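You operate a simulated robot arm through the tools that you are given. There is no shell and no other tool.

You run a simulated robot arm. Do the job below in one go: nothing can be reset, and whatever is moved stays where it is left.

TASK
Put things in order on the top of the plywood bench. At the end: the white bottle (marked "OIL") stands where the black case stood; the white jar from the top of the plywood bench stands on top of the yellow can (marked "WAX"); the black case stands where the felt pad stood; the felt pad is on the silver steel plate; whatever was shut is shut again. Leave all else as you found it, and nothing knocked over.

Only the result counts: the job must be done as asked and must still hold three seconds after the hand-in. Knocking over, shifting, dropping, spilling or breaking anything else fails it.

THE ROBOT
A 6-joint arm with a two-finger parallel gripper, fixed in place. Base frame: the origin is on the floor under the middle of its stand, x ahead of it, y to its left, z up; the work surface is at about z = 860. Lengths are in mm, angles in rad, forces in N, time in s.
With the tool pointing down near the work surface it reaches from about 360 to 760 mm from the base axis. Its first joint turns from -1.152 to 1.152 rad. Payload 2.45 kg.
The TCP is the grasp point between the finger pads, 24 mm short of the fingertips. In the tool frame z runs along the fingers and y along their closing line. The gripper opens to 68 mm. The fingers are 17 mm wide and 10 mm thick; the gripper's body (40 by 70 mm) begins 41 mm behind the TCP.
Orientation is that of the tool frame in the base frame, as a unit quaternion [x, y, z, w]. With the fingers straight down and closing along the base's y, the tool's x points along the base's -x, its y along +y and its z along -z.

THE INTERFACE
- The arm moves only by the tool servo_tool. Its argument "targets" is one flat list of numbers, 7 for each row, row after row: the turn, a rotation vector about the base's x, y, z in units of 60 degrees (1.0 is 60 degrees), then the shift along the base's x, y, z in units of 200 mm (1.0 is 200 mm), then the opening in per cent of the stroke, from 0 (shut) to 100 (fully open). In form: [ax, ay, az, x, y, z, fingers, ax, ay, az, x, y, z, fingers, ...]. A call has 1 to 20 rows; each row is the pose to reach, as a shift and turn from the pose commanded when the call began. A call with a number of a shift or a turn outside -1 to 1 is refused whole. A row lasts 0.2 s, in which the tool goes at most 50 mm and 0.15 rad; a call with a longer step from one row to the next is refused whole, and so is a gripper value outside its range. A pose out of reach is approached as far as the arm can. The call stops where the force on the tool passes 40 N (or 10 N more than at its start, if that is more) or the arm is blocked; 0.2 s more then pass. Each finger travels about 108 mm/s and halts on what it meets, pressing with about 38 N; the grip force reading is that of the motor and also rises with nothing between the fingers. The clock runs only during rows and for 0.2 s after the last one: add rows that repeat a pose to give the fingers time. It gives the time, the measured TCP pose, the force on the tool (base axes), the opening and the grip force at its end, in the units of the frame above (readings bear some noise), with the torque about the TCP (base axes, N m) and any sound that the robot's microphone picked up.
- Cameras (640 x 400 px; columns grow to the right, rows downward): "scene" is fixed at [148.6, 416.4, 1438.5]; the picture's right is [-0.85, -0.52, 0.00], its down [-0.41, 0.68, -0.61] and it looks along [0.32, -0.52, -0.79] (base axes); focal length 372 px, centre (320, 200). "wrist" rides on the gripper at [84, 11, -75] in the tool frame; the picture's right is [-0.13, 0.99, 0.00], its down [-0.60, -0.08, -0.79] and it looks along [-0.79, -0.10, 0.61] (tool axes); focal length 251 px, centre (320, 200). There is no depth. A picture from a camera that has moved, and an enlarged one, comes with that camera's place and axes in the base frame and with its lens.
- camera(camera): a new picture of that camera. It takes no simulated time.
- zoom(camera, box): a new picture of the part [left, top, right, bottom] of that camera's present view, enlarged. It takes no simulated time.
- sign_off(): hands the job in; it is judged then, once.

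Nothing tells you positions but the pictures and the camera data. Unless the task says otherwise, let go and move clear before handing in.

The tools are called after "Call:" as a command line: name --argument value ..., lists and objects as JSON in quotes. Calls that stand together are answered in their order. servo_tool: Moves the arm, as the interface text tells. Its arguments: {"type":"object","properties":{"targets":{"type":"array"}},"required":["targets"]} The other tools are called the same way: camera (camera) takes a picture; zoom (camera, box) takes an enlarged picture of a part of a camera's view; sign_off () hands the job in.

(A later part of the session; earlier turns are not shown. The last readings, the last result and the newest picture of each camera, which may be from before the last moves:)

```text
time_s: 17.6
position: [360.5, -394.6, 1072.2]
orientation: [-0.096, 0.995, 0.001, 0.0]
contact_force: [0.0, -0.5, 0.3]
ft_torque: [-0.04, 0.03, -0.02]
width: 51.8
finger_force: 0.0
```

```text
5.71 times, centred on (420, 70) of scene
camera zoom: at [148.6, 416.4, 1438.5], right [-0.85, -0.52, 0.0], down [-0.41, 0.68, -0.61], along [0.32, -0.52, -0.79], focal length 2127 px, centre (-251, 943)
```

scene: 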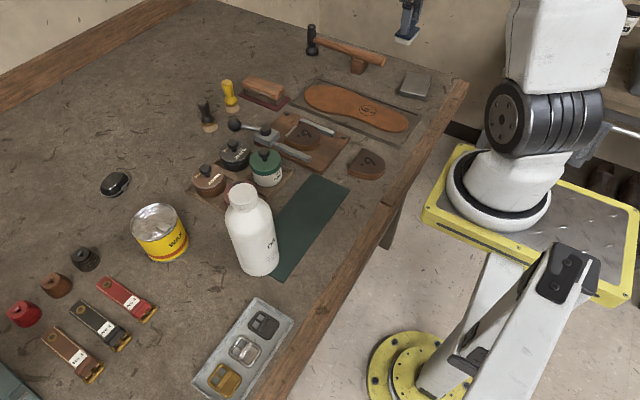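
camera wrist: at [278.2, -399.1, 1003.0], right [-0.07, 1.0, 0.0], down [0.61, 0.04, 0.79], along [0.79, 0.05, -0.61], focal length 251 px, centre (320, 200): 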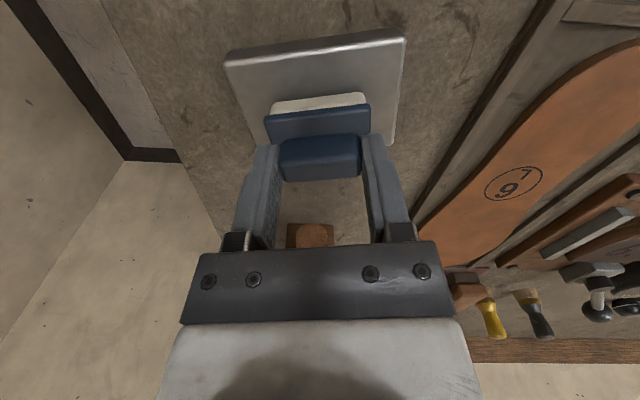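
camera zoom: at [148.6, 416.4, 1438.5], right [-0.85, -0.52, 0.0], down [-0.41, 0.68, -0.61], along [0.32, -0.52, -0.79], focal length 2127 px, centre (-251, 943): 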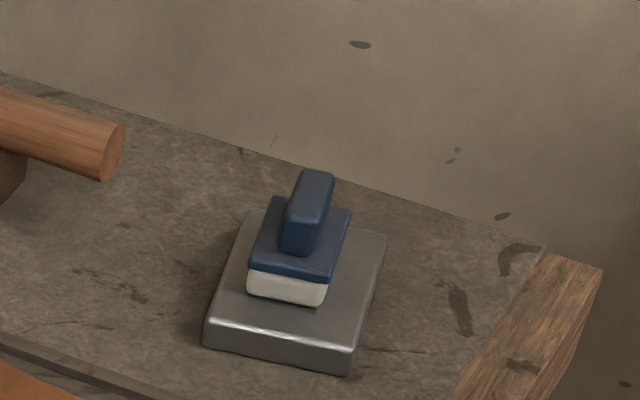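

The pad stands on the plate. Next is the case: I'll swing back and inspect it closely, since it's near the edge of the reach.

Call:
servo_tool --targets '[0, 0, -0.1, 0.096, 0.2, 0, 76, 0, 0, -0.185, 0.192, 0.4, 0, 76, 0, 0, -0.185, 0.288, 0.6, 0, 76, 0, 0, -0.185, 0.384, 0.8, 0, 76, 0, 0, -0.185, 0.48, 1.0, 0, 76]'

Call:
servo_tool --targets '[0, 0, 0, 0.096, 0.2, 0, 76, 0, 0, 0, 0.192, 0.4, 0, 76, 0, 0, 0, 0.288, 0.6, 0, 76, 0, 0, 0, 0.384, 0.8, 0, 76, 0, 0, 0, 0.48, 1.0, 0, 76]'

Call:
servo_tool --targets '[0, 0, 0, 0.096, 0.2, 0, 76, 0, 0, 0, 0.192, 0.4, 0, 76, 0, 0, 0, 0.288, 0.6, -0.1, 76, 0, 0, 0, 0.384, 0.8, -0.2, 76, 0, 0, 0, 0.48, 1.0, -0.3, 76]'

Call:
camera --camera "wrist"

Call:
camera --camera "scene"

```text
time_s: 18.8
position: [455.1, -194.5, 1073.6]
orientation: [0.0, 1.0, 0.0, 0.0]
contact_force: [0.5, 0.9, -0.9]
ft_torque: [0.0, 0.01, -0.02]
width: 51.9
finger_force: 0.1
```

```text
time_s: 20.0
position: [552.5, 6.4, 1072.3]
orientation: [0.0, 1.0, 0.001, -0.001]
contact_force: [-0.1, 0.7, -0.2]
ft_torque: [0.0, -0.02, 0.0]
width: 51.9
finger_force: 0.1
```

```text
time_s: 21.2
position: [649.7, 204.8, 1013.1]
orientation: [0.0, 1.0, 0.0, 0.001]
contact_force: [-0.1, -0.3, -0.7]
ft_torque: [0.01, 0.0, -0.01]
width: 51.5
finger_force: 0.1
```

```text
taken
camera wrist: at [566.8, 216.6, 1087.9], right [0.13, 0.99, 0.0], down [0.6, -0.08, 0.79], along [0.79, -0.1, -0.61], focal length 251 px, centre (320, 200)
```

wrist: 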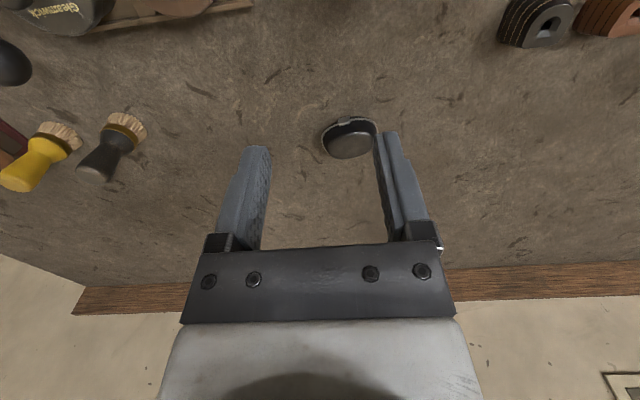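

```text
taken
```

scene: 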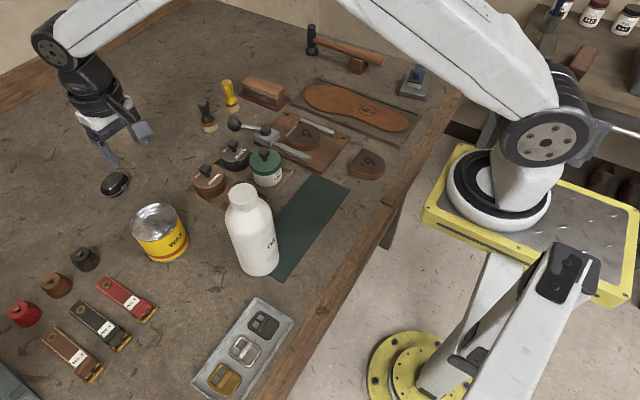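

Call:
servo_tool --targets '[0, 0, 0, 0.1, 0.03, -0.1, 76, 0, 0, 0, 0.2, 0.06, -0.2, 76, 0, 0, 0, 0.25, 0.06, -0.28, 76]'

Call:
camera --camera "wrist"

Call:
zoom --camera "wrist" --box '[270, 70, 430, 170]'

Call:
zoom --camera "scene" --box '[80, 150, 160, 210]'

```text
time_s: 22.0
position: [700.3, 216.5, 956.4]
orientation: [0.0, 1.0, 0.0, -0.001]
contact_force: [0.7, 0.6, -0.2]
ft_torque: [-0.01, 0.01, 0.01]
width: 51.4
finger_force: 0.1
```

```text
taken
camera wrist: at [617.2, 228.3, 1031.0], right [0.13, 0.99, 0.0], down [0.6, -0.08, 0.79], along [0.79, -0.1, -0.61], focal length 251 px, centre (320, 200)
```

wrist: 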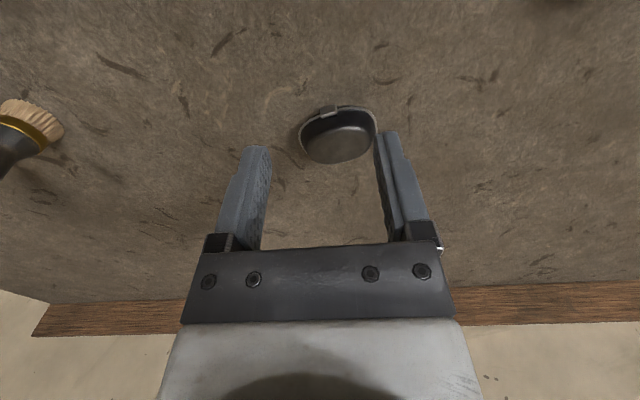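

```text
4.00 times, centred on (350, 120) of wrist
camera zoom: at [617.2, 228.3, 1031.0], right [0.13, 0.99, 0.0], down [0.6, -0.08, 0.79], along [0.79, -0.1, -0.61], focal length 1006 px, centre (200, 520)
```

zoom: 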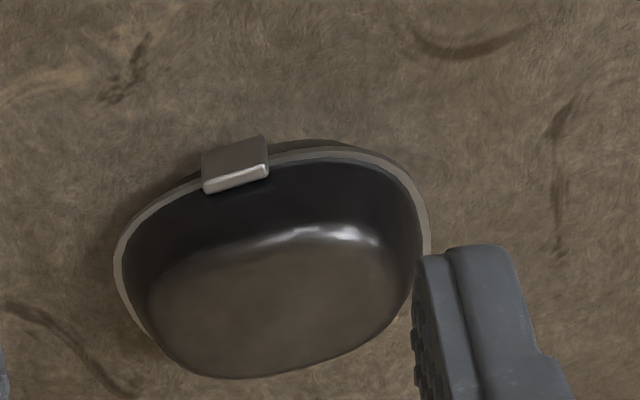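

```text
6.67 times, centred on (120, 180) of scene
camera zoom: at [148.6, 416.4, 1438.5], right [-0.85, -0.52, 0.0], down [-0.41, 0.68, -0.61], along [0.32, -0.52, -0.79], focal length 2481 px, centre (1653, 333)
```

zoom: 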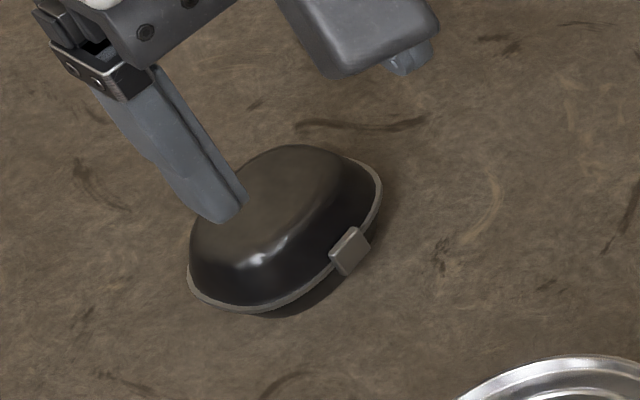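

The case is centred at about (741, 225), with its long axis about 61 mm and turned about +8.5°. I'll test the reach above it with the fingers fully open, closing along the long axis.

Call:
servo_tool --targets '[0, 0, 0.07, 0.1, 0.02, 0, 100, 0, 0, 0.1417, 0.2, 0.0375, 0, 100, 0, 0, 0.1417, 0.2025, 0.0375, -0.13, 100, 0, 0, 0.1417, 0.2025, 0.0375, -0.13, 100]'

Call:
camera --camera "wrist"

Call:
zoom --camera "wrist" --box '[220, 60, 420, 190]'

Call:
zoom --camera "scene" --box '[60, 120, 180, 210]'

```text
time_s: 23.0
position: [731.5, 221.6, 931.2]
orientation: [-0.075, 0.997, 0.0, 0.0]
contact_force: [0.1, 0.4, 0.0]
ft_torque: [-0.01, 0.03, 0.03]
width: 68.1
finger_force: 0.1
out of reach, approached as far as the arm can: row 2, 3, 4
```

```text
taken
camera wrist: at [648.4, 220.8, 1006.4], right [-0.02, 1.0, 0.0], down [0.61, 0.01, 0.79], along [0.79, 0.02, -0.61], focal length 251 px, centre (320, 200)
```

wrist: 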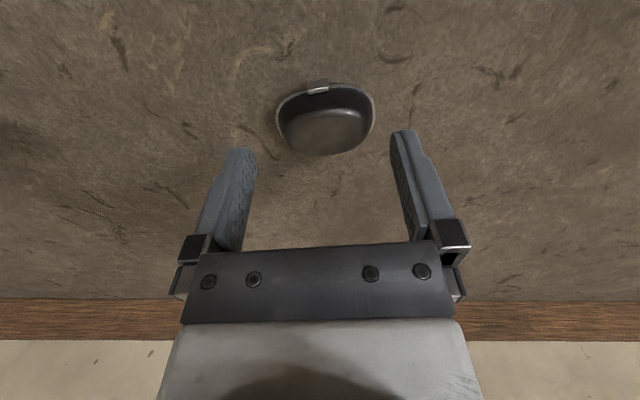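

```text
3.08 times, centred on (320, 125) of wrist
camera zoom: at [648.4, 220.8, 1006.4], right [-0.02, 1.0, 0.0], down [0.61, 0.01, 0.79], along [0.79, 0.02, -0.61], focal length 774 px, centre (320, 431)
```

zoom: 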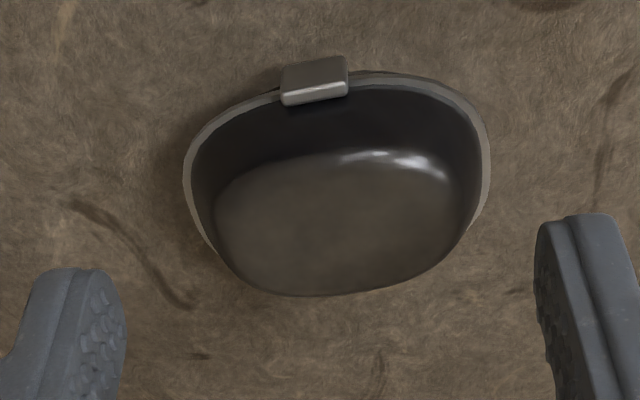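

```text
4.44 times, centred on (120, 165) of scene
camera zoom: at [148.6, 416.4, 1438.5], right [-0.85, -0.52, 0.0], down [-0.41, 0.68, -0.61], along [0.32, -0.52, -0.79], focal length 1654 px, centre (1209, 356)
```

zoom: 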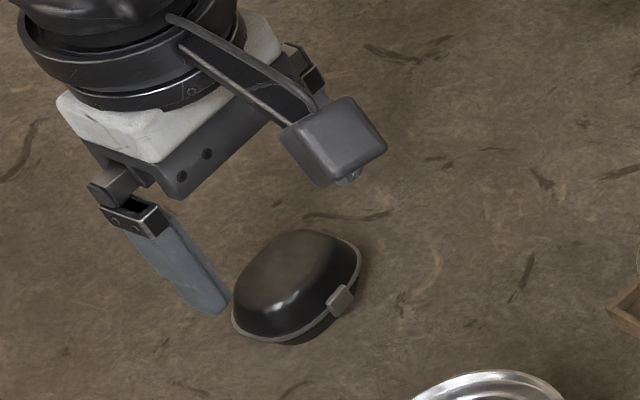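

Pointing straight down it stops about 10 mm short, so I need a small outward tilt. I'll first step back to learn the commanded pose, tilting the fingers 8° outward about the closing axis.

Call:
servo_tool --targets '[0.01, -0.066, 0, -0.1, -0.02, 0, 100, 0.0197, -0.1319, 0, -0.1, -0.02, 0, 100, 0.0197, -0.1319, 0, -0.1, -0.02, 0, 100]'

Call:
camera --camera "wrist"

```text
time_s: 23.8
position: [711.9, 216.8, 931.0]
orientation: [-0.074, 0.995, 0.006, 0.071]
contact_force: [0.7, 0.4, -0.4]
ft_torque: [-0.02, -0.01, -0.01]
width: 68.0
finger_force: 0.1
```

```text
taken
camera wrist: at [618.9, 215.6, 994.3], right [-0.02, 1.0, 0.02], down [0.49, -0.01, 0.87], along [0.87, 0.03, -0.49], focal length 251 px, centre (320, 200)
```

wrist: 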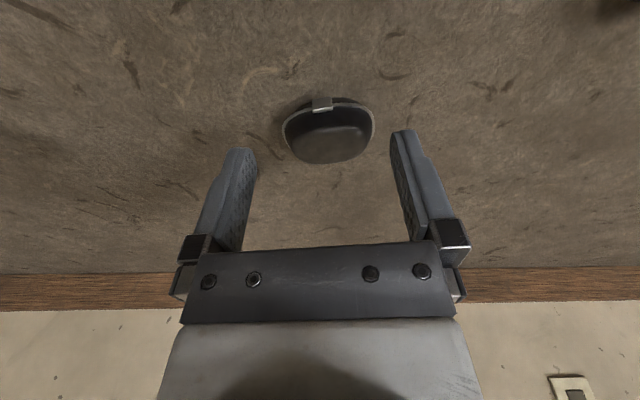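

Call:
servo_tool --targets '[0, 0, 0, 0.06, 0.016, 0, 100, 0, 0, 0, 0.119, 0.032, -0.05, 100, 0, 0, 0, 0.119, 0.032, -0.05, 100]'

Call:
camera --camera "wrist"

Call:
zoom --camera "wrist" --box '[220, 60, 420, 190]'

Call:
zoom --camera "scene" --box '[60, 120, 180, 210]'

```text
time_s: 24.6
position: [735.4, 224.5, 921.4]
orientation: [-0.075, 0.995, 0.005, 0.069]
contact_force: [0.1, 0.8, -0.6]
ft_torque: [0.01, 0.01, 0.01]
width: 67.9
finger_force: 0.1
```

```text
taken
camera wrist: at [642.4, 222.1, 983.8], right [-0.02, 1.0, 0.02], down [0.49, -0.01, 0.87], along [0.87, 0.03, -0.49], focal length 251 px, centre (320, 200)
```

wrist: 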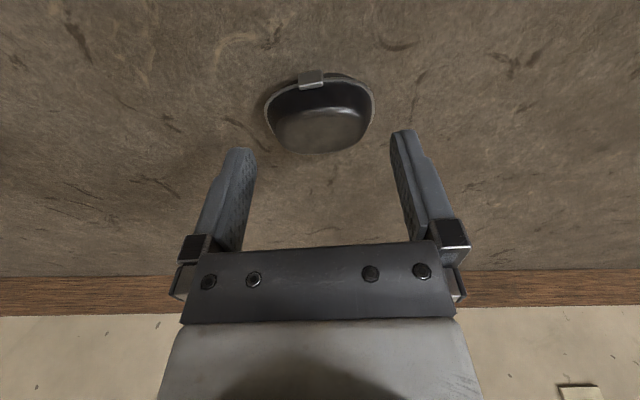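

```text
3.08 times, centred on (320, 125) of wrist
camera zoom: at [642.4, 222.1, 983.8], right [-0.02, 1.0, 0.02], down [0.49, -0.01, 0.87], along [0.87, 0.03, -0.49], focal length 774 px, centre (320, 431)
```

zoom: 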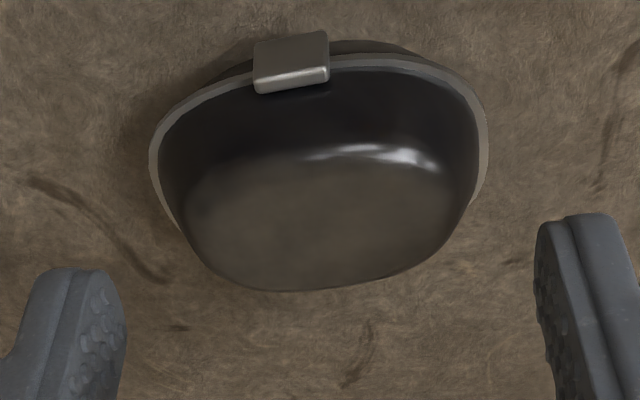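

```text
4.44 times, centred on (120, 165) of scene
camera zoom: at [148.6, 416.4, 1438.5], right [-0.85, -0.52, 0.0], down [-0.41, 0.68, -0.61], along [0.32, -0.52, -0.79], focal length 1654 px, centre (1209, 356)
```

zoom: 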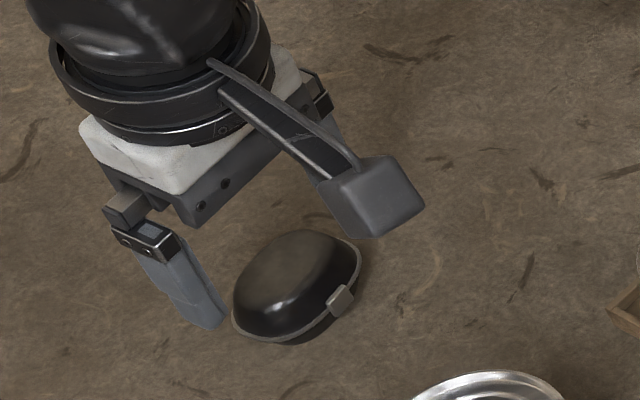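

In the tool frame the case is centred to within 1 mm. I'll descend to grip height and close.

Call:
servo_tool --targets '[0, 0, 0, 0, 0, -0.05, 100, 0, 0, 0, 0, 0, -0.1, 100, 0, 0, 0, 0, 0, -0.14, 100, 0, 0, 0, 0, 0, -0.16, 100, 0, 0, 0, 0, 0, -0.16, 100]'

Call:
zoom --camera "wrist" --box '[200, 40, 440, 190]'

Call:
zoom --camera "scene" --box '[60, 120, 180, 210]'

```text
time_s: 25.8
position: [736.0, 224.4, 890.1]
orientation: [-0.075, 0.995, 0.007, 0.071]
contact_force: [0.4, 0.0, 0.6]
ft_torque: [-0.02, 0.0, 0.01]
width: 67.8
finger_force: 0.0
```

```text
2.67 times, centred on (320, 115) of wrist
camera zoom: at [642.3, 222.0, 952.0], right [-0.02, 1.0, 0.02], down [0.49, -0.01, 0.87], along [0.87, 0.03, -0.49], focal length 670 px, centre (320, 427)
```

zoom: 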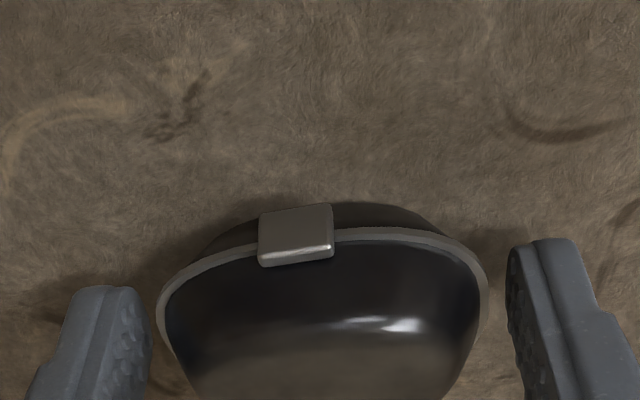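

```text
4.44 times, centred on (120, 165) of scene
camera zoom: at [148.6, 416.4, 1438.5], right [-0.85, -0.52, 0.0], down [-0.41, 0.68, -0.61], along [0.32, -0.52, -0.79], focal length 1654 px, centre (1209, 356)
```

zoom: 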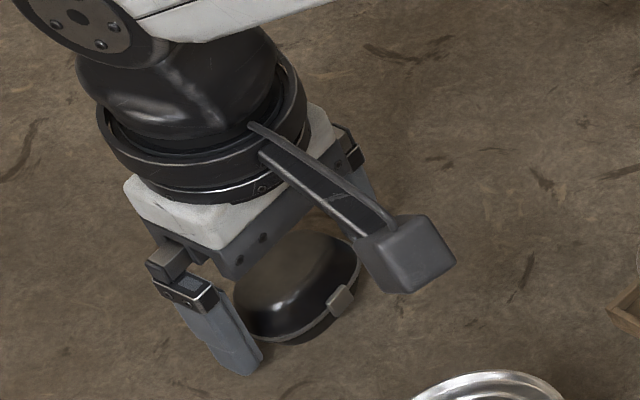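

The fingers straddle the case with clearance on both sides. Closing now.

Call:
servo_tool --targets '[0, 0, 0, 0, 0, 0, 90, 0, 0, 0, 0, 0, 0, 80, 0, 0, 0, 0, 0, 0, 78, 0, 0, 0, 0, 0, 0, 78]'

Call:
zoom --camera "wrist" --box '[200, 40, 440, 190]'

Call:
zoom --camera "scene" --box '[60, 120, 180, 210]'

```text
time_s: 26.8
position: [735.7, 224.8, 889.6]
orientation: [-0.075, 0.995, 0.006, 0.069]
contact_force: [-0.8, 0.5, -0.2]
ft_torque: [-0.01, 0.0, -0.01]
width: 55.7
finger_force: 37.8
```

```text
2.67 times, centred on (320, 115) of wrist
camera zoom: at [642.2, 221.9, 952.1], right [-0.02, 1.0, 0.02], down [0.49, -0.01, 0.87], along [0.87, 0.03, -0.49], focal length 670 px, centre (320, 427)
```

zoom: 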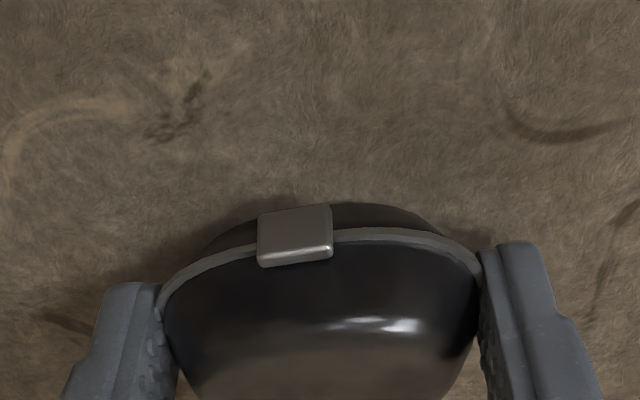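

```text
4.44 times, centred on (120, 165) of scene
camera zoom: at [148.6, 416.4, 1438.5], right [-0.85, -0.52, 0.0], down [-0.41, 0.68, -0.61], along [0.32, -0.52, -0.79], focal length 1654 px, centre (1209, 356)
```

zoom: 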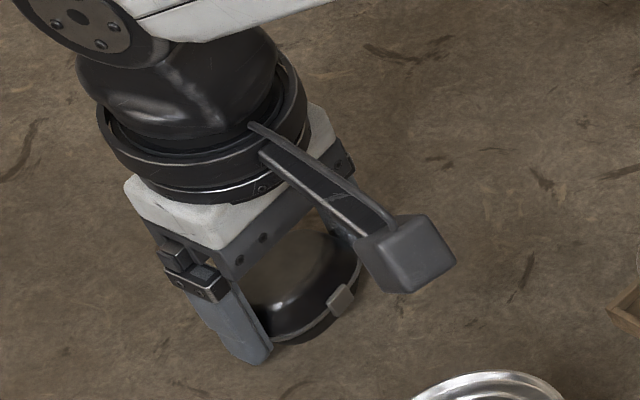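

The case is held: 55.7 mm at 38 N. With the 8° tilt kept, the camera housing would sit over the BLACK jar's knob if I placed it at this yaw. So I'll turn about the vertical by about -78° while carrying it high to the pad's old spot at (670, 46).

Call:
servo_tool --targets '[0, 0, 0, 0, 0, 0.1, 78, 0, 0, 0, -0.05, -0.05, 0.25, 78, 0, 0, 0, -0.1, -0.15, 0.45, 78, 0, 0, -0.14, -0.15, -0.3, 0.6, 78, 0, 0, -0.28, -0.2, -0.45, 0.6, 78, 0, 0, -0.42, -0.25, -0.6, 0.6, 78, 0, 0, -0.56, -0.3, -0.75, 0.6, 78, 0, 0, -0.7, -0.3365, -0.8825, 0.6, 78, 0, 0, -0.84, -0.3365, -0.8825, 0.6, 78, 0, 0, -0.98, -0.3365, -0.8825, 0.6, 78]'

Call:
camera --camera "wrist"

Call:
camera --camera "scene"

```text
time_s: 29.0
position: [669.1, 47.5, 1009.5]
orientation: [0.425, 0.903, -0.03, 0.063]
contact_force: [0.0, 0.4, -1.6]
ft_torque: [-0.01, 0.04, 0.02]
width: 55.7
finger_force: 38.2
```

```text
taken
camera wrist: at [618.8, 128.0, 1072.2], right [0.85, 0.53, 0.02], down [0.25, -0.43, 0.87], along [0.47, -0.73, -0.49], focal length 251 px, centre (320, 200)
```

wrist: 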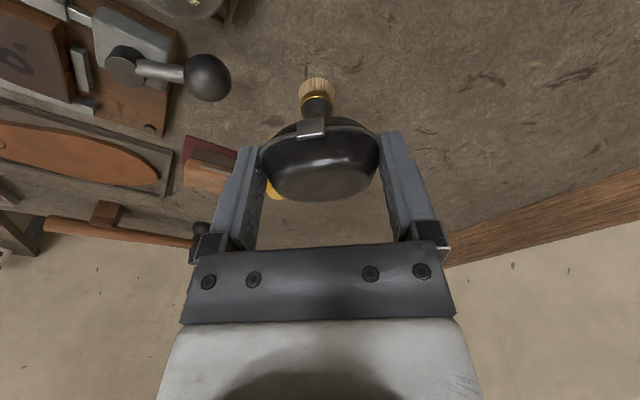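

```text
taken
```

scene: 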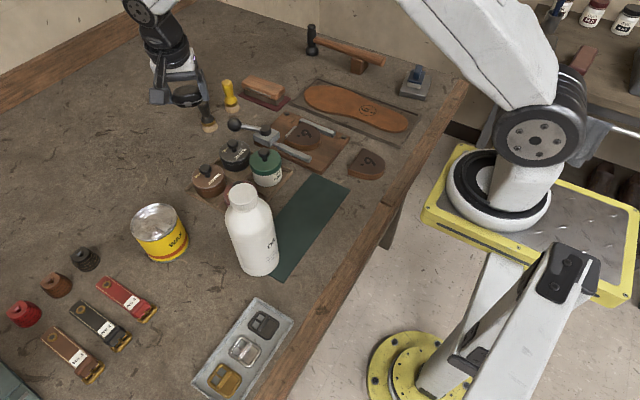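

Call:
servo_tool --targets '[0, 0, -0.14, -0.005, -0.003, 0, 78, 0, 0, -0.28, -0.005, -0.003, -0.1, 78, 0, 0, -0.328, -0.005, -0.003, -0.25, 78, 0, 0, -0.328, -0.005, -0.003, -0.4, 78, 0, 0, -0.328, -0.005, -0.003, -0.5, 78]'

Call:
camera --camera "wrist"

Call:
zoom --camera "scene" --box '[150, 80, 290, 170]'

```text
time_s: 30.2
position: [667.0, 48.4, 910.8]
orientation: [0.572, 0.818, -0.04, 0.058]
contact_force: [0.0, 0.3, -0.3]
ft_torque: [0.01, 0.02, 0.02]
width: 56.2
finger_force: 38.5
```

```text
taken
camera wrist: at [647.1, 140.0, 972.4], right [0.98, 0.22, 0.02], down [0.09, -0.48, 0.87], along [0.2, -0.85, -0.49], focal length 251 px, centre (320, 200)
```

wrist: 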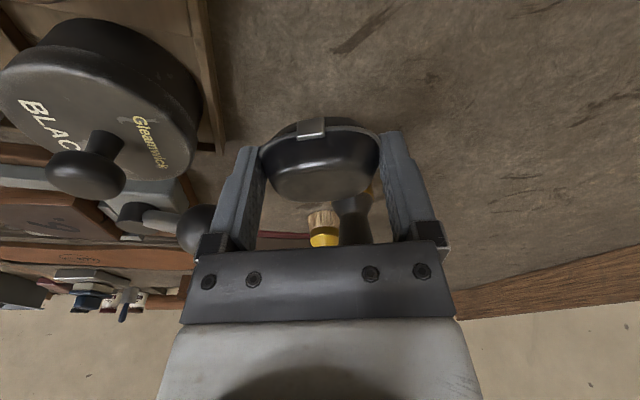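

```text
4.44 times, centred on (220, 125) of scene
camera zoom: at [148.6, 416.4, 1438.5], right [-0.85, -0.52, 0.0], down [-0.41, 0.68, -0.61], along [0.32, -0.52, -0.79], focal length 1654 px, centre (764, 533)
```

zoom: 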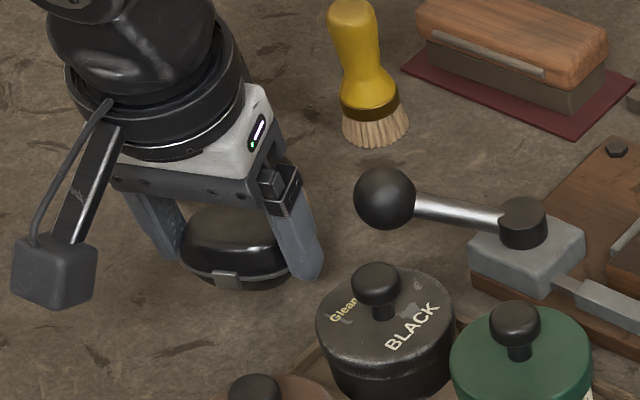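

Call:
servo_tool --targets '[0, 0, 0, 0, 0, -0.05, 78, 0, 0, 0, 0, 0, -0.08, 78, 0, 0, 0, 0, 0, -0.094, 78, 0, 0, 0, 0, 0, -0.101, 78]'

Call:
zoom --camera "scene" --box '[150, 80, 290, 170]'

```text
time_s: 31.2
position: [668.2, 46.9, 889.8]
orientation: [0.571, 0.818, -0.039, 0.057]
contact_force: [-0.3, 0.2, -1.5]
ft_torque: [0.0, 0.04, 0.01]
width: 55.6
finger_force: 37.7
```

```text
4.44 times, centred on (220, 125) of scene
camera zoom: at [148.6, 416.4, 1438.5], right [-0.85, -0.52, 0.0], down [-0.41, 0.68, -0.61], along [0.32, -0.52, -0.79], focal length 1654 px, centre (764, 533)
```

zoom: 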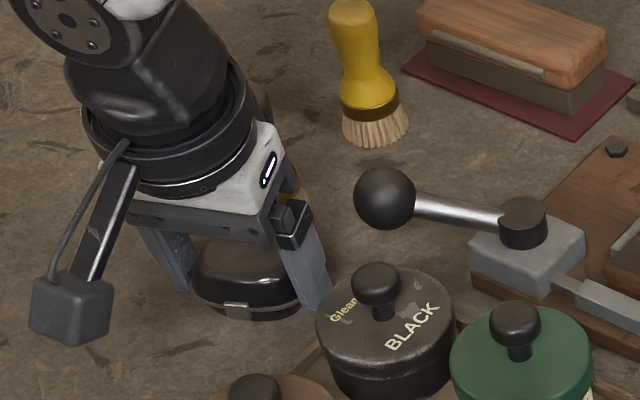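

No contact yet, so I'll ease down a millimetre at a time.

Call:
servo_tool --targets '[0, 0, 0, 0, 0, -0.005, 78, 0, 0, 0, 0, 0, -0.008, 78]'

```text
time_s: 31.8
position: [667.8, 46.8, 888.7]
orientation: [0.572, 0.817, -0.04, 0.058]
contact_force: [-4.1, 0.0, 12.6]
ft_torque: [-0.09, 0.13, 0.01]
width: 55.7
finger_force: 37.5
```

The case is on the bench, with contact at about 12 N. I'll release and rise.

Call:
servo_tool --targets '[0, 0, 0, 0, 0, 0.003, 84, 0, 0, 0, 0, 0, 0.003, 95, 0, 0, 0, 0, 0, 0.003, 95, 0, 0, 0, 0, 0, 0.1, 95, 0, 0, 0, 0, 0, 0.25, 95, 0, 0, 0, 0, 0, 0.45, 95, 0, 0, 0, 0, 0, 0.65, 95, 0, 0, 0, 0, 0, 0.8, 95]'

Call:
zoom --camera "scene" --box '[150, 80, 290, 170]'

Call:
camera --camera "wrist"

```text
time_s: 33.6
position: [666.4, 47.8, 1049.2]
orientation: [0.571, 0.818, -0.039, 0.058]
contact_force: [0.4, 0.6, -0.1]
ft_torque: [0.0, -0.01, -0.01]
width: 64.5
finger_force: 0.0
```

```text
4.44 times, centred on (220, 125) of scene
camera zoom: at [148.6, 416.4, 1438.5], right [-0.85, -0.52, 0.0], down [-0.41, 0.68, -0.61], along [0.32, -0.52, -0.79], focal length 1654 px, centre (764, 533)
```

zoom: 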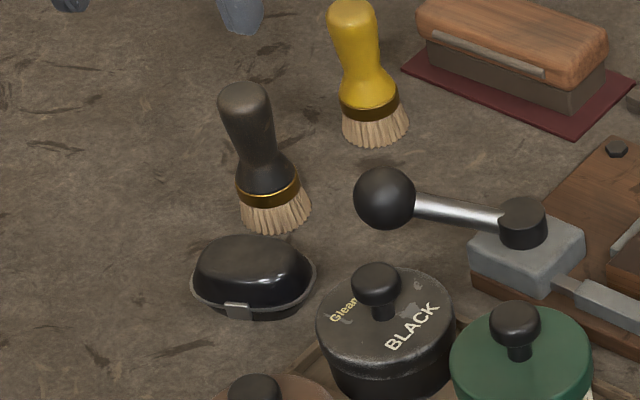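

```text
taken
camera wrist: at [646.3, 140.1, 1111.2], right [0.98, 0.22, 0.02], down [0.09, -0.48, 0.87], along [0.2, -0.85, -0.49], focal length 251 px, centre (320, 200)
```

wrist: 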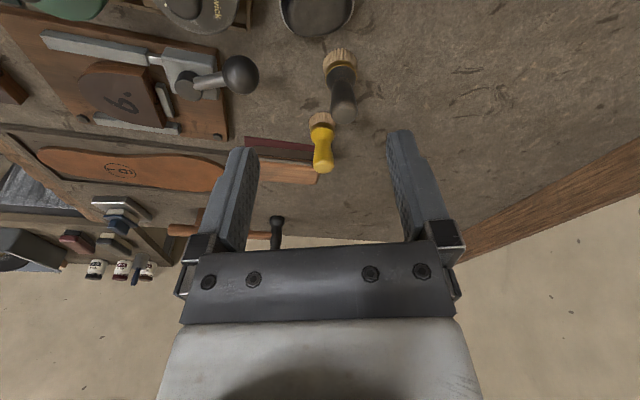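

The case sits at the pad's old spot. Next is the bottle: its cap is about 195 mm up and must go to (739, 225), so I'll test what outward tilt the reach needs at that height.

Call:
servo_tool --targets '[0, 0, 0.14, 0.02, 0.1, 0, 95, 0, 0, 0.28, 0.04, 0.25, 0, 95, 0, 0, 0.42, 0.06, 0.4, 0, 95, 0, 0, 0.56, 0.08, 0.55, 0, 95, 0, 0, 0.7, 0.1, 0.7, 0, 95, 0, 0, 0.84, 0.12, 0.8, 0, 95, 0, 0, 0.98, 0.15, 0.85, 0, 95]'

Call:
servo_tool --targets '[0, 0, 0.14, 0, 0, 0, 95, 0, 0, 0.28, 0, 0, 0, 95, 0, 0, 0.42, 0, 0, 0, 95, 0, 0, 0.47, 0.0, 0.0, 0, 95]'

Call:
servo_tool --targets '[0, 0, 0, 0.1, 0.03, 0, 95, 0, 0, 0, 0.2, 0.06, 0, 95, 0, 0, 0, 0.3, 0.09, 0, 95]'

```text
time_s: 35.2
position: [696.7, 217.7, 1048.4]
orientation: [0.096, 0.993, -0.006, 0.069]
contact_force: [-0.2, 1.0, 0.1]
ft_torque: [-0.03, -0.01, 0.01]
width: 64.5
finger_force: 0.1
```

```text
time_s: 36.2
position: [698.2, 216.7, 1048.2]
orientation: [-0.149, 0.986, 0.011, 0.069]
contact_force: [-0.4, -0.3, 0.6]
ft_torque: [-0.02, -0.05, -0.02]
width: 64.7
finger_force: 0.2
```

```text
time_s: 37.0
position: [752.0, 232.4, 1047.0]
orientation: [-0.148, 0.987, 0.011, 0.069]
contact_force: [0.3, -0.3, -0.1]
ft_torque: [-0.02, 0.0, 0.03]
width: 64.8
finger_force: 0.0
out of reach, approached as far as the arm can: row 3
```

At that height, tilt 8° reaches r = 787, which is enough for the 772 I need. I'll keep this orientation, go back over the bottle high up, and measure the cap.

Call:
servo_tool --targets '[0, 0, 0, -0.2, -0.02, 0.1, 95, 0, 0, 0, -0.4, -0.04, 0.2, 95, 0, 0, 0, -0.6, -0.06, 0.3, 95, 0, 0, 0, -0.8, -0.08, 0.4, 95, 0, 0, 0, -1.0, -0.1, 0.45, 95]'

Call:
servo_tool --targets '[0, 0, 0, -0.2, 0, 0, 95, 0, 0, 0, -0.4, 0, 0, 95, 0, 0, 0, -0.6, 0, 0, 95, 0, 0, 0, -0.78, 0, 0, 95]'

Call:
camera --camera "wrist"

Call:
camera --camera "scene"

```text
time_s: 38.2
position: [551.9, 211.4, 1138.1]
orientation: [-0.148, 0.986, 0.01, 0.069]
contact_force: [-1.5, 0.1, -0.3]
ft_torque: [0.03, 0.0, 0.02]
width: 64.8
finger_force: 0.1
```

```text
time_s: 39.2
position: [394.7, 212.3, 1136.7]
orientation: [-0.148, 0.986, 0.01, 0.069]
contact_force: [0.6, 0.8, -0.2]
ft_torque: [-0.03, -0.02, -0.02]
width: 64.3
finger_force: 0.2
```

```text
taken
camera wrist: at [302.7, 196.0, 1199.1], right [-0.17, 0.99, 0.02], down [0.49, 0.07, 0.87], along [0.86, 0.16, -0.49], focal length 251 px, centre (320, 200)
```

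wrist: 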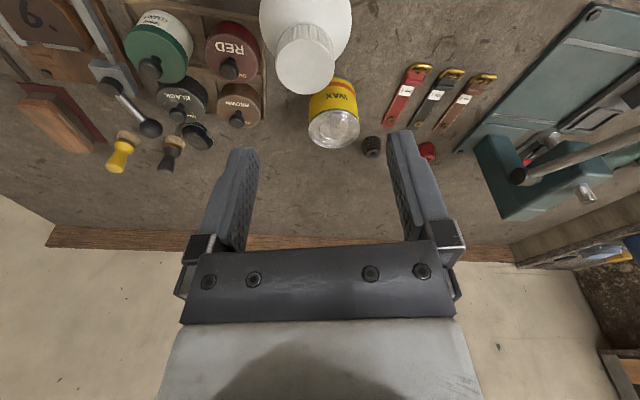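

```text
taken
```

scene: 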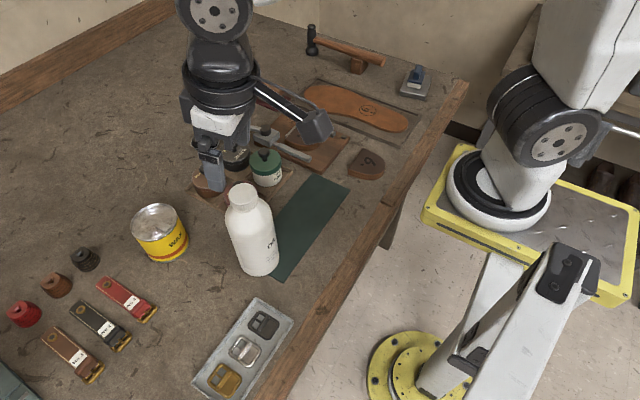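

Call:
zoom --camera "wrist" --box '[240, 0, 380, 100]'

Call:
zoom --camera "scene" --box '[200, 170, 300, 290]'

Call:
zoom --camera "scene" --box '[210, 170, 280, 220]'

```text
4.00 times, centred on (310, 50) of wrist
camera zoom: at [302.7, 196.0, 1199.1], right [-0.17, 0.99, 0.02], down [0.49, 0.07, 0.87], along [0.86, 0.16, -0.49], focal length 1006 px, centre (360, 800)
```

zoom: 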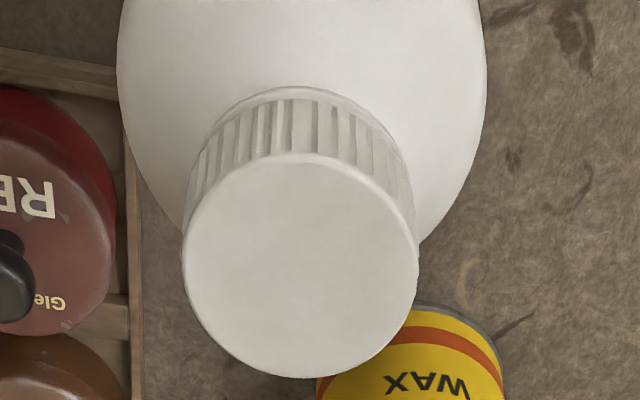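

```text
3.33 times, centred on (250, 230) of scene
camera zoom: at [148.6, 416.4, 1438.5], right [-0.85, -0.52, 0.0], down [-0.41, 0.68, -0.61], along [0.32, -0.52, -0.79], focal length 1241 px, centre (553, 100)
```

zoom: 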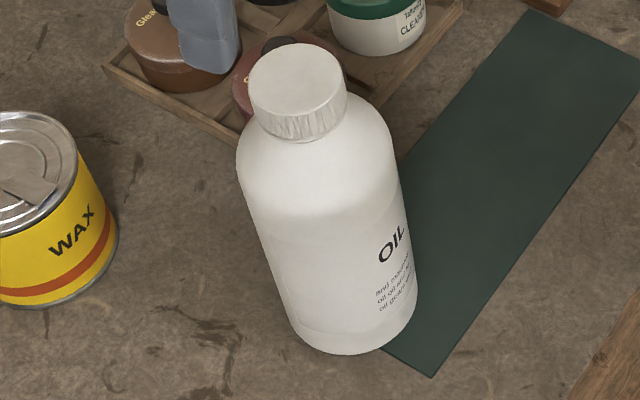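

```text
8.00 times, centred on (245, 195) of scene
camera zoom: at [148.6, 416.4, 1438.5], right [-0.85, -0.52, 0.0], down [-0.41, 0.68, -0.61], along [0.32, -0.52, -0.79], focal length 2978 px, centre (920, 240)
```

zoom: 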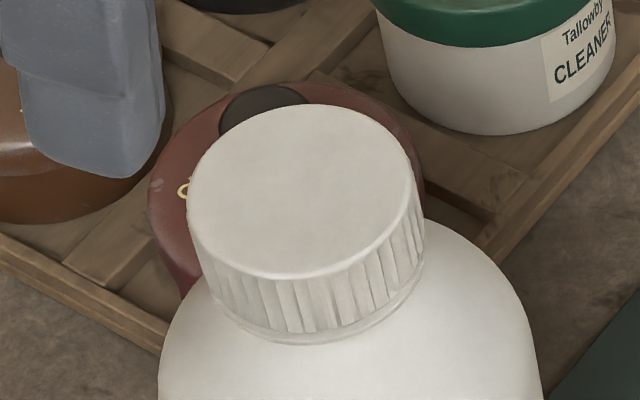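

The cap's top centre is at (398.7, 205.6, 1048.5), about 38 mm across and 17 mm tall. I'll centre over it and descend partway to verify.

Call:
servo_tool --targets '[0, 0, 0, 0.0045, -0.0405, 0, 90, 0, 0, 0, 0.0045, -0.0405, -0.13, 90, 0, 0, 0, 0.0045, -0.0405, -0.2575, 90, 0, 0, 0, 0.0045, -0.0405, -0.2575, 90]'

Call:
camera --camera "wrist"

Call:
zoom --camera "scene" --box '[180, 120, 320, 220]'

```text
time_s: 40.2
position: [396.9, 203.9, 1086.0]
orientation: [-0.149, 0.986, 0.012, 0.069]
contact_force: [-0.4, -0.6, -0.5]
ft_torque: [0.03, 0.03, -0.02]
width: 61.2
finger_force: 0.0
```

```text
taken
camera wrist: at [305.2, 187.6, 1148.5], right [-0.17, 0.99, 0.02], down [0.49, 0.07, 0.87], along [0.86, 0.16, -0.49], focal length 251 px, centre (320, 200)
```

wrist: 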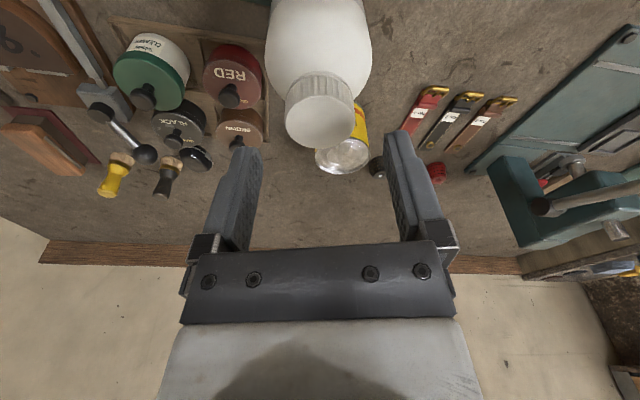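

```text
4.00 times, centred on (250, 170) of scene
camera zoom: at [148.6, 416.4, 1438.5], right [-0.85, -0.52, 0.0], down [-0.41, 0.68, -0.61], along [0.32, -0.52, -0.79], focal length 1489 px, centre (600, 320)
```

zoom: 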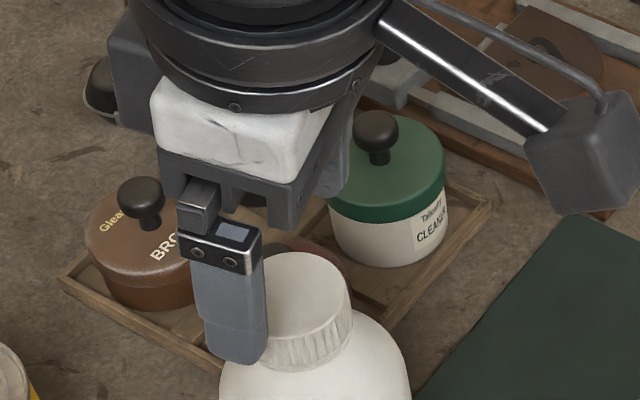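

The cap is centred to within 1 mm. I'll descend to cap height and close.

Call:
servo_tool --targets '[0, 0, 0, 0, 0, -0.06, 90, 0, 0, 0, 0, 0, -0.11, 90, 0, 0, 0, 0, 0, -0.14, 90, 0, 0, 0, 0, 0, -0.14, 70, 0, 0, 0, 0, 0, -0.14, 45, 0, 0, 0, 0, 0, -0.14, 45, 0, 0, 0, 0, 0, -0.14, 45]'

Call:
camera --camera "wrist"

Call:
zoom --camera "scene" --box '[180, 140, 320, 240]'

```text
time_s: 41.8
position: [396.1, 203.9, 1057.8]
orientation: [-0.149, 0.986, 0.01, 0.069]
contact_force: [0.3, 0.9, 0.3]
ft_torque: [0.02, 0.0, 0.0]
width: 36.6
finger_force: 37.7
```

```text
taken
camera wrist: at [304.6, 188.1, 1120.4], right [-0.17, 0.99, 0.02], down [0.49, 0.07, 0.87], along [0.86, 0.16, -0.49], focal length 251 px, centre (320, 200)
```

wrist: 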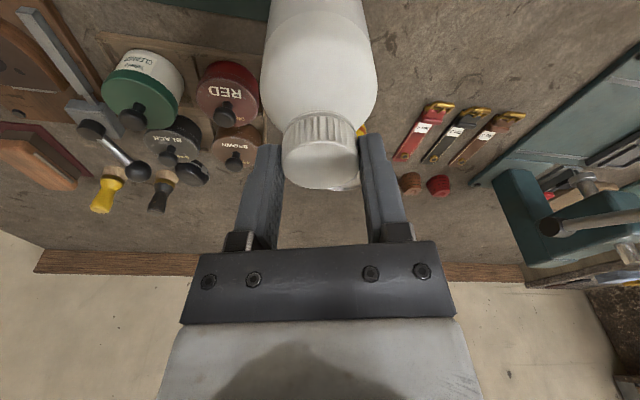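

```text
4.00 times, centred on (250, 190) of scene
camera zoom: at [148.6, 416.4, 1438.5], right [-0.85, -0.52, 0.0], down [-0.41, 0.68, -0.61], along [0.32, -0.52, -0.79], focal length 1489 px, centre (600, 240)
```

zoom: 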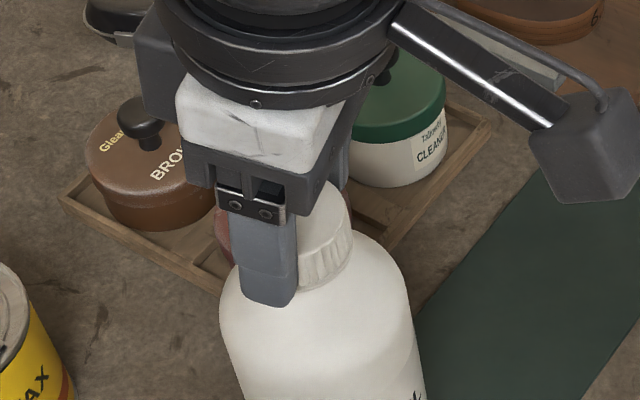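

The cap is gripped: 36.6 mm, 38 N. I'll lift a little and check that it hangs straight.

Call:
servo_tool --targets '[0, 0, 0, 0, 0, 0.02, 45, 0, 0, 0, 0, 0, 0.06, 45, 0, 0, 0, 0, 0, 0.12, 45, 0, 0, 0, 0, 0, 0.2, 45, 0, 0, 0, 0, 0, 0.2, 45]'

Call:
camera --camera "wrist"

Call:
camera --camera "scene"

```text
time_s: 43.0
position: [396.5, 204.3, 1097.7]
orientation: [-0.149, 0.986, 0.011, 0.068]
contact_force: [-0.1, -1.1, -4.5]
ft_torque: [0.01, 0.02, 0.01]
width: 36.7
finger_force: 38.0
```

```text
taken
camera wrist: at [304.5, 188.9, 1160.6], right [-0.17, 0.99, 0.02], down [0.49, 0.07, 0.87], along [0.86, 0.16, -0.49], focal length 251 px, centre (320, 200)
```

wrist: 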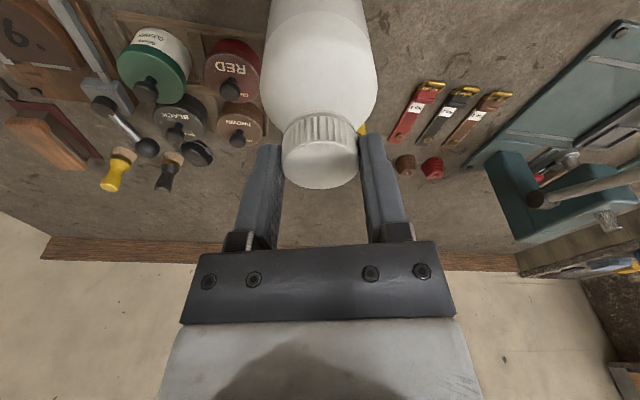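

```text
taken
```

scene: 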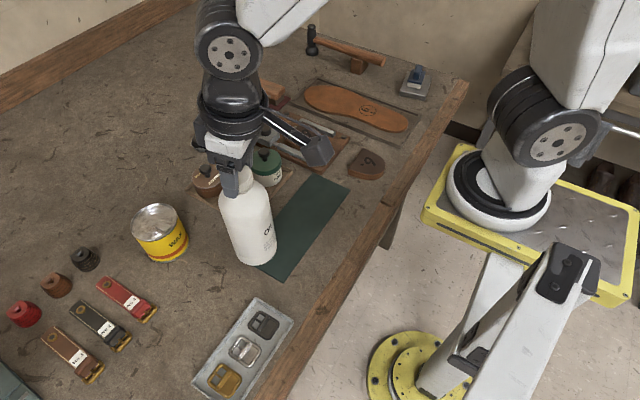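

The bottle weighs about 4.5 N and hangs straight. I'll raise it clear of the can and carry it outward.

Call:
servo_tool --targets '[0, 0, 0, 0, 0, 0.15, 45, 0, 0, 0, 0.05, 0.002, 0.28, 45, 0, 0, 0, 0.18, 0.01, 0.32, 45, 0, 0, 0, 0.34, 0.018, 0.32, 45, 0, 0, 0, 0.5, 0.027, 0.32, 45, 0, 0, 0, 0.66, 0.036, 0.32, 45, 0, 0, 0, 0.82, 0.045, 0.32, 45, 0, 0, 0, 0.95, 0.052, 0.32, 45, 0, 0, 0, 1.0, 0.055, 0.32, 45]'

Call:
camera --camera "scene"

Call:
camera --camera "wrist"

```text
time_s: 45.0
position: [597.3, 216.4, 1161.8]
orientation: [-0.149, 0.986, 0.012, 0.068]
contact_force: [-0.7, -0.1, -4.8]
ft_torque: [-0.03, 0.01, -0.03]
width: 36.5
finger_force: 38.0
```

```text
taken
```

scene: 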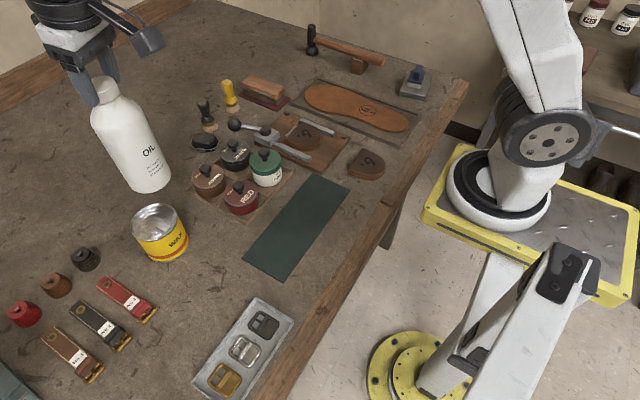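

```text
taken
camera wrist: at [505.1, 199.5, 1224.9], right [-0.17, 0.99, 0.02], down [0.49, 0.07, 0.87], along [0.86, 0.16, -0.49], focal length 251 px, centre (320, 200)
```

wrist: 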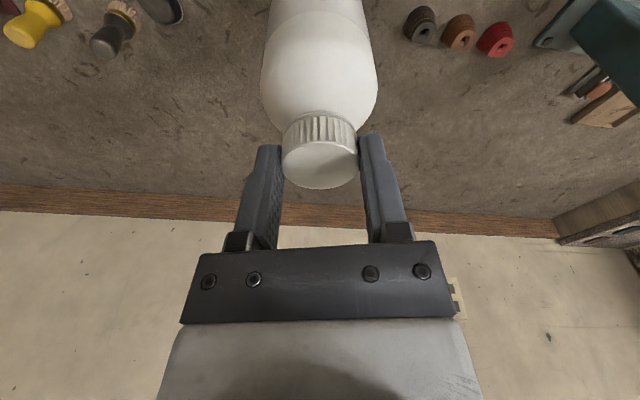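

Call:
servo_tool --targets '[0, 0, 0, 0.15, 0.0085, 0, 45, 0, 0, 0, 0.3, 0.017, -0.05, 45, 0, 0, 0, 0.44, 0.025, -0.15, 45, 0, 0, 0, 0.56, 0.032, -0.27, 45, 0, 0, 0, 0.65, 0.037, -0.38, 45, 0, 0, 0, 0.696, 0.0395, -0.43, 45, 0, 0, 0, 0.696, 0.0395, -0.43, 45]'

Call:
camera --camera "scene"

Call:
camera --camera "wrist"

Call:
zoom --camera "scene" --box '[40, 60, 180, 220]'

```text
time_s: 46.6
position: [737.0, 223.5, 1077.1]
orientation: [-0.148, 0.986, 0.01, 0.069]
contact_force: [-0.2, 0.2, -3.6]
ft_torque: [0.03, -0.01, 0.02]
width: 36.6
finger_force: 37.6
```

```text
taken
```

scene: 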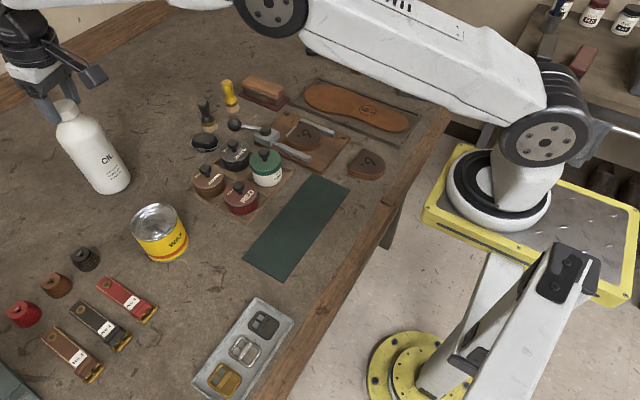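

```text
taken
camera wrist: at [644.6, 207.5, 1138.2], right [-0.17, 0.99, 0.02], down [0.49, 0.07, 0.87], along [0.86, 0.16, -0.49], focal length 251 px, centre (320, 200)
```

wrist: 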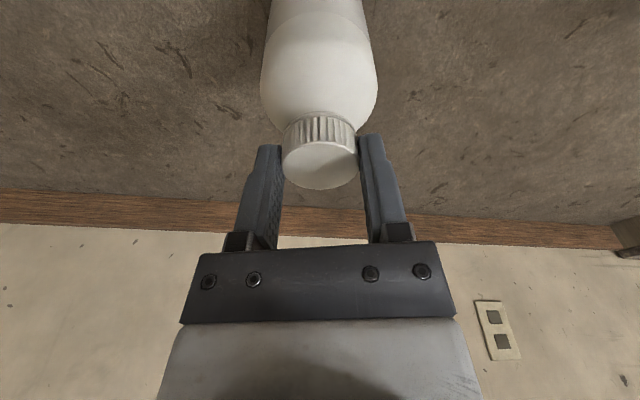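

```text
2.50 times, centred on (110, 140) of scene
camera zoom: at [148.7, 416.4, 1438.5], right [-0.85, -0.52, 0.0], down [-0.41, 0.68, -0.61], along [0.32, -0.52, -0.79], focal length 930 px, centre (845, 350)
```

zoom: 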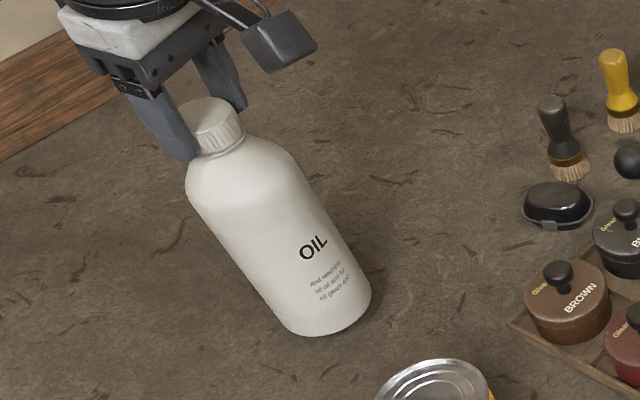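

Call:
zoom --camera "scene" --box '[45, 85, 145, 205]'

```text
3.33 times, centred on (95, 145) of scene
camera zoom: at [148.7, 416.4, 1438.5], right [-0.85, -0.52, 0.0], down [-0.41, 0.68, -0.61], along [0.32, -0.52, -0.79], focal length 1241 px, centre (1070, 383)
```

zoom: 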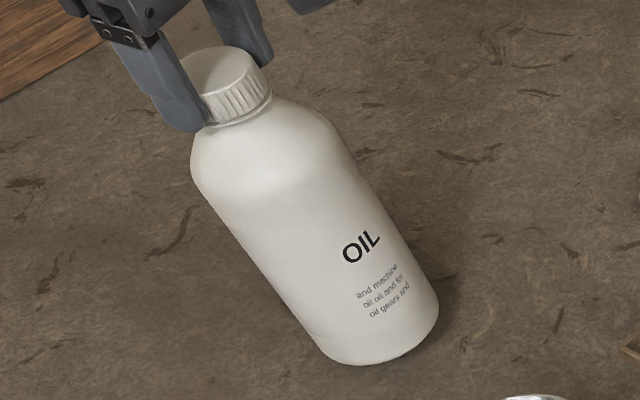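

The bottle's midline matches a vertical axis at (739, 225) almost exactly. I'll lower it slowly.

Call:
servo_tool --targets '[0, 0, 0, 0, 0, -0.04, 45, 0, 0, 0, 0, 0, -0.07, 45, 0, 0, 0, 0, 0, -0.083, 45, 0, 0, 0, 0, 0, -0.083, 45]'

Call:
zoom --camera "scene" --box '[45, 85, 145, 205]'

```text
time_s: 47.6
position: [736.5, 222.6, 1059.7]
orientation: [-0.149, 0.986, 0.01, 0.069]
contact_force: [-1.2, -0.2, -3.8]
ft_torque: [0.01, 0.02, 0.02]
width: 36.5
finger_force: 38.1
```

```text
3.33 times, centred on (95, 145) of scene
camera zoom: at [148.7, 416.4, 1438.5], right [-0.85, -0.52, 0.0], down [-0.41, 0.68, -0.61], along [0.32, -0.52, -0.79], focal length 1241 px, centre (1070, 383)
```

zoom: 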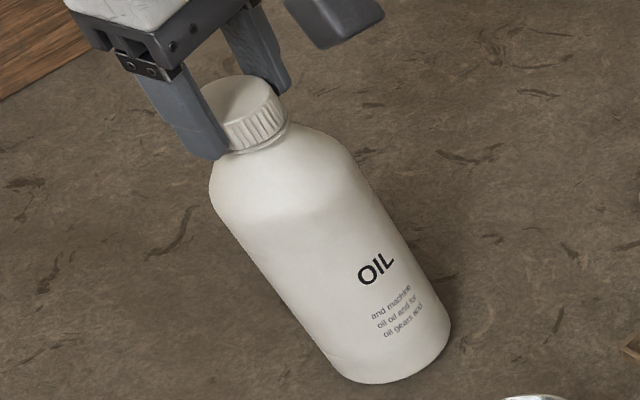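

Call:
servo_tool --targets '[0, 0, 0, 0, 0, -0.006, 45, 0, 0, 0, 0, 0, -0.01, 45]'

```text
time_s: 48.2
position: [736.3, 222.7, 1057.0]
orientation: [-0.148, 0.987, 0.011, 0.069]
contact_force: [-0.1, 0.1, -3.7]
ft_torque: [-0.01, 0.06, -0.03]
width: 36.8
finger_force: 37.8
```

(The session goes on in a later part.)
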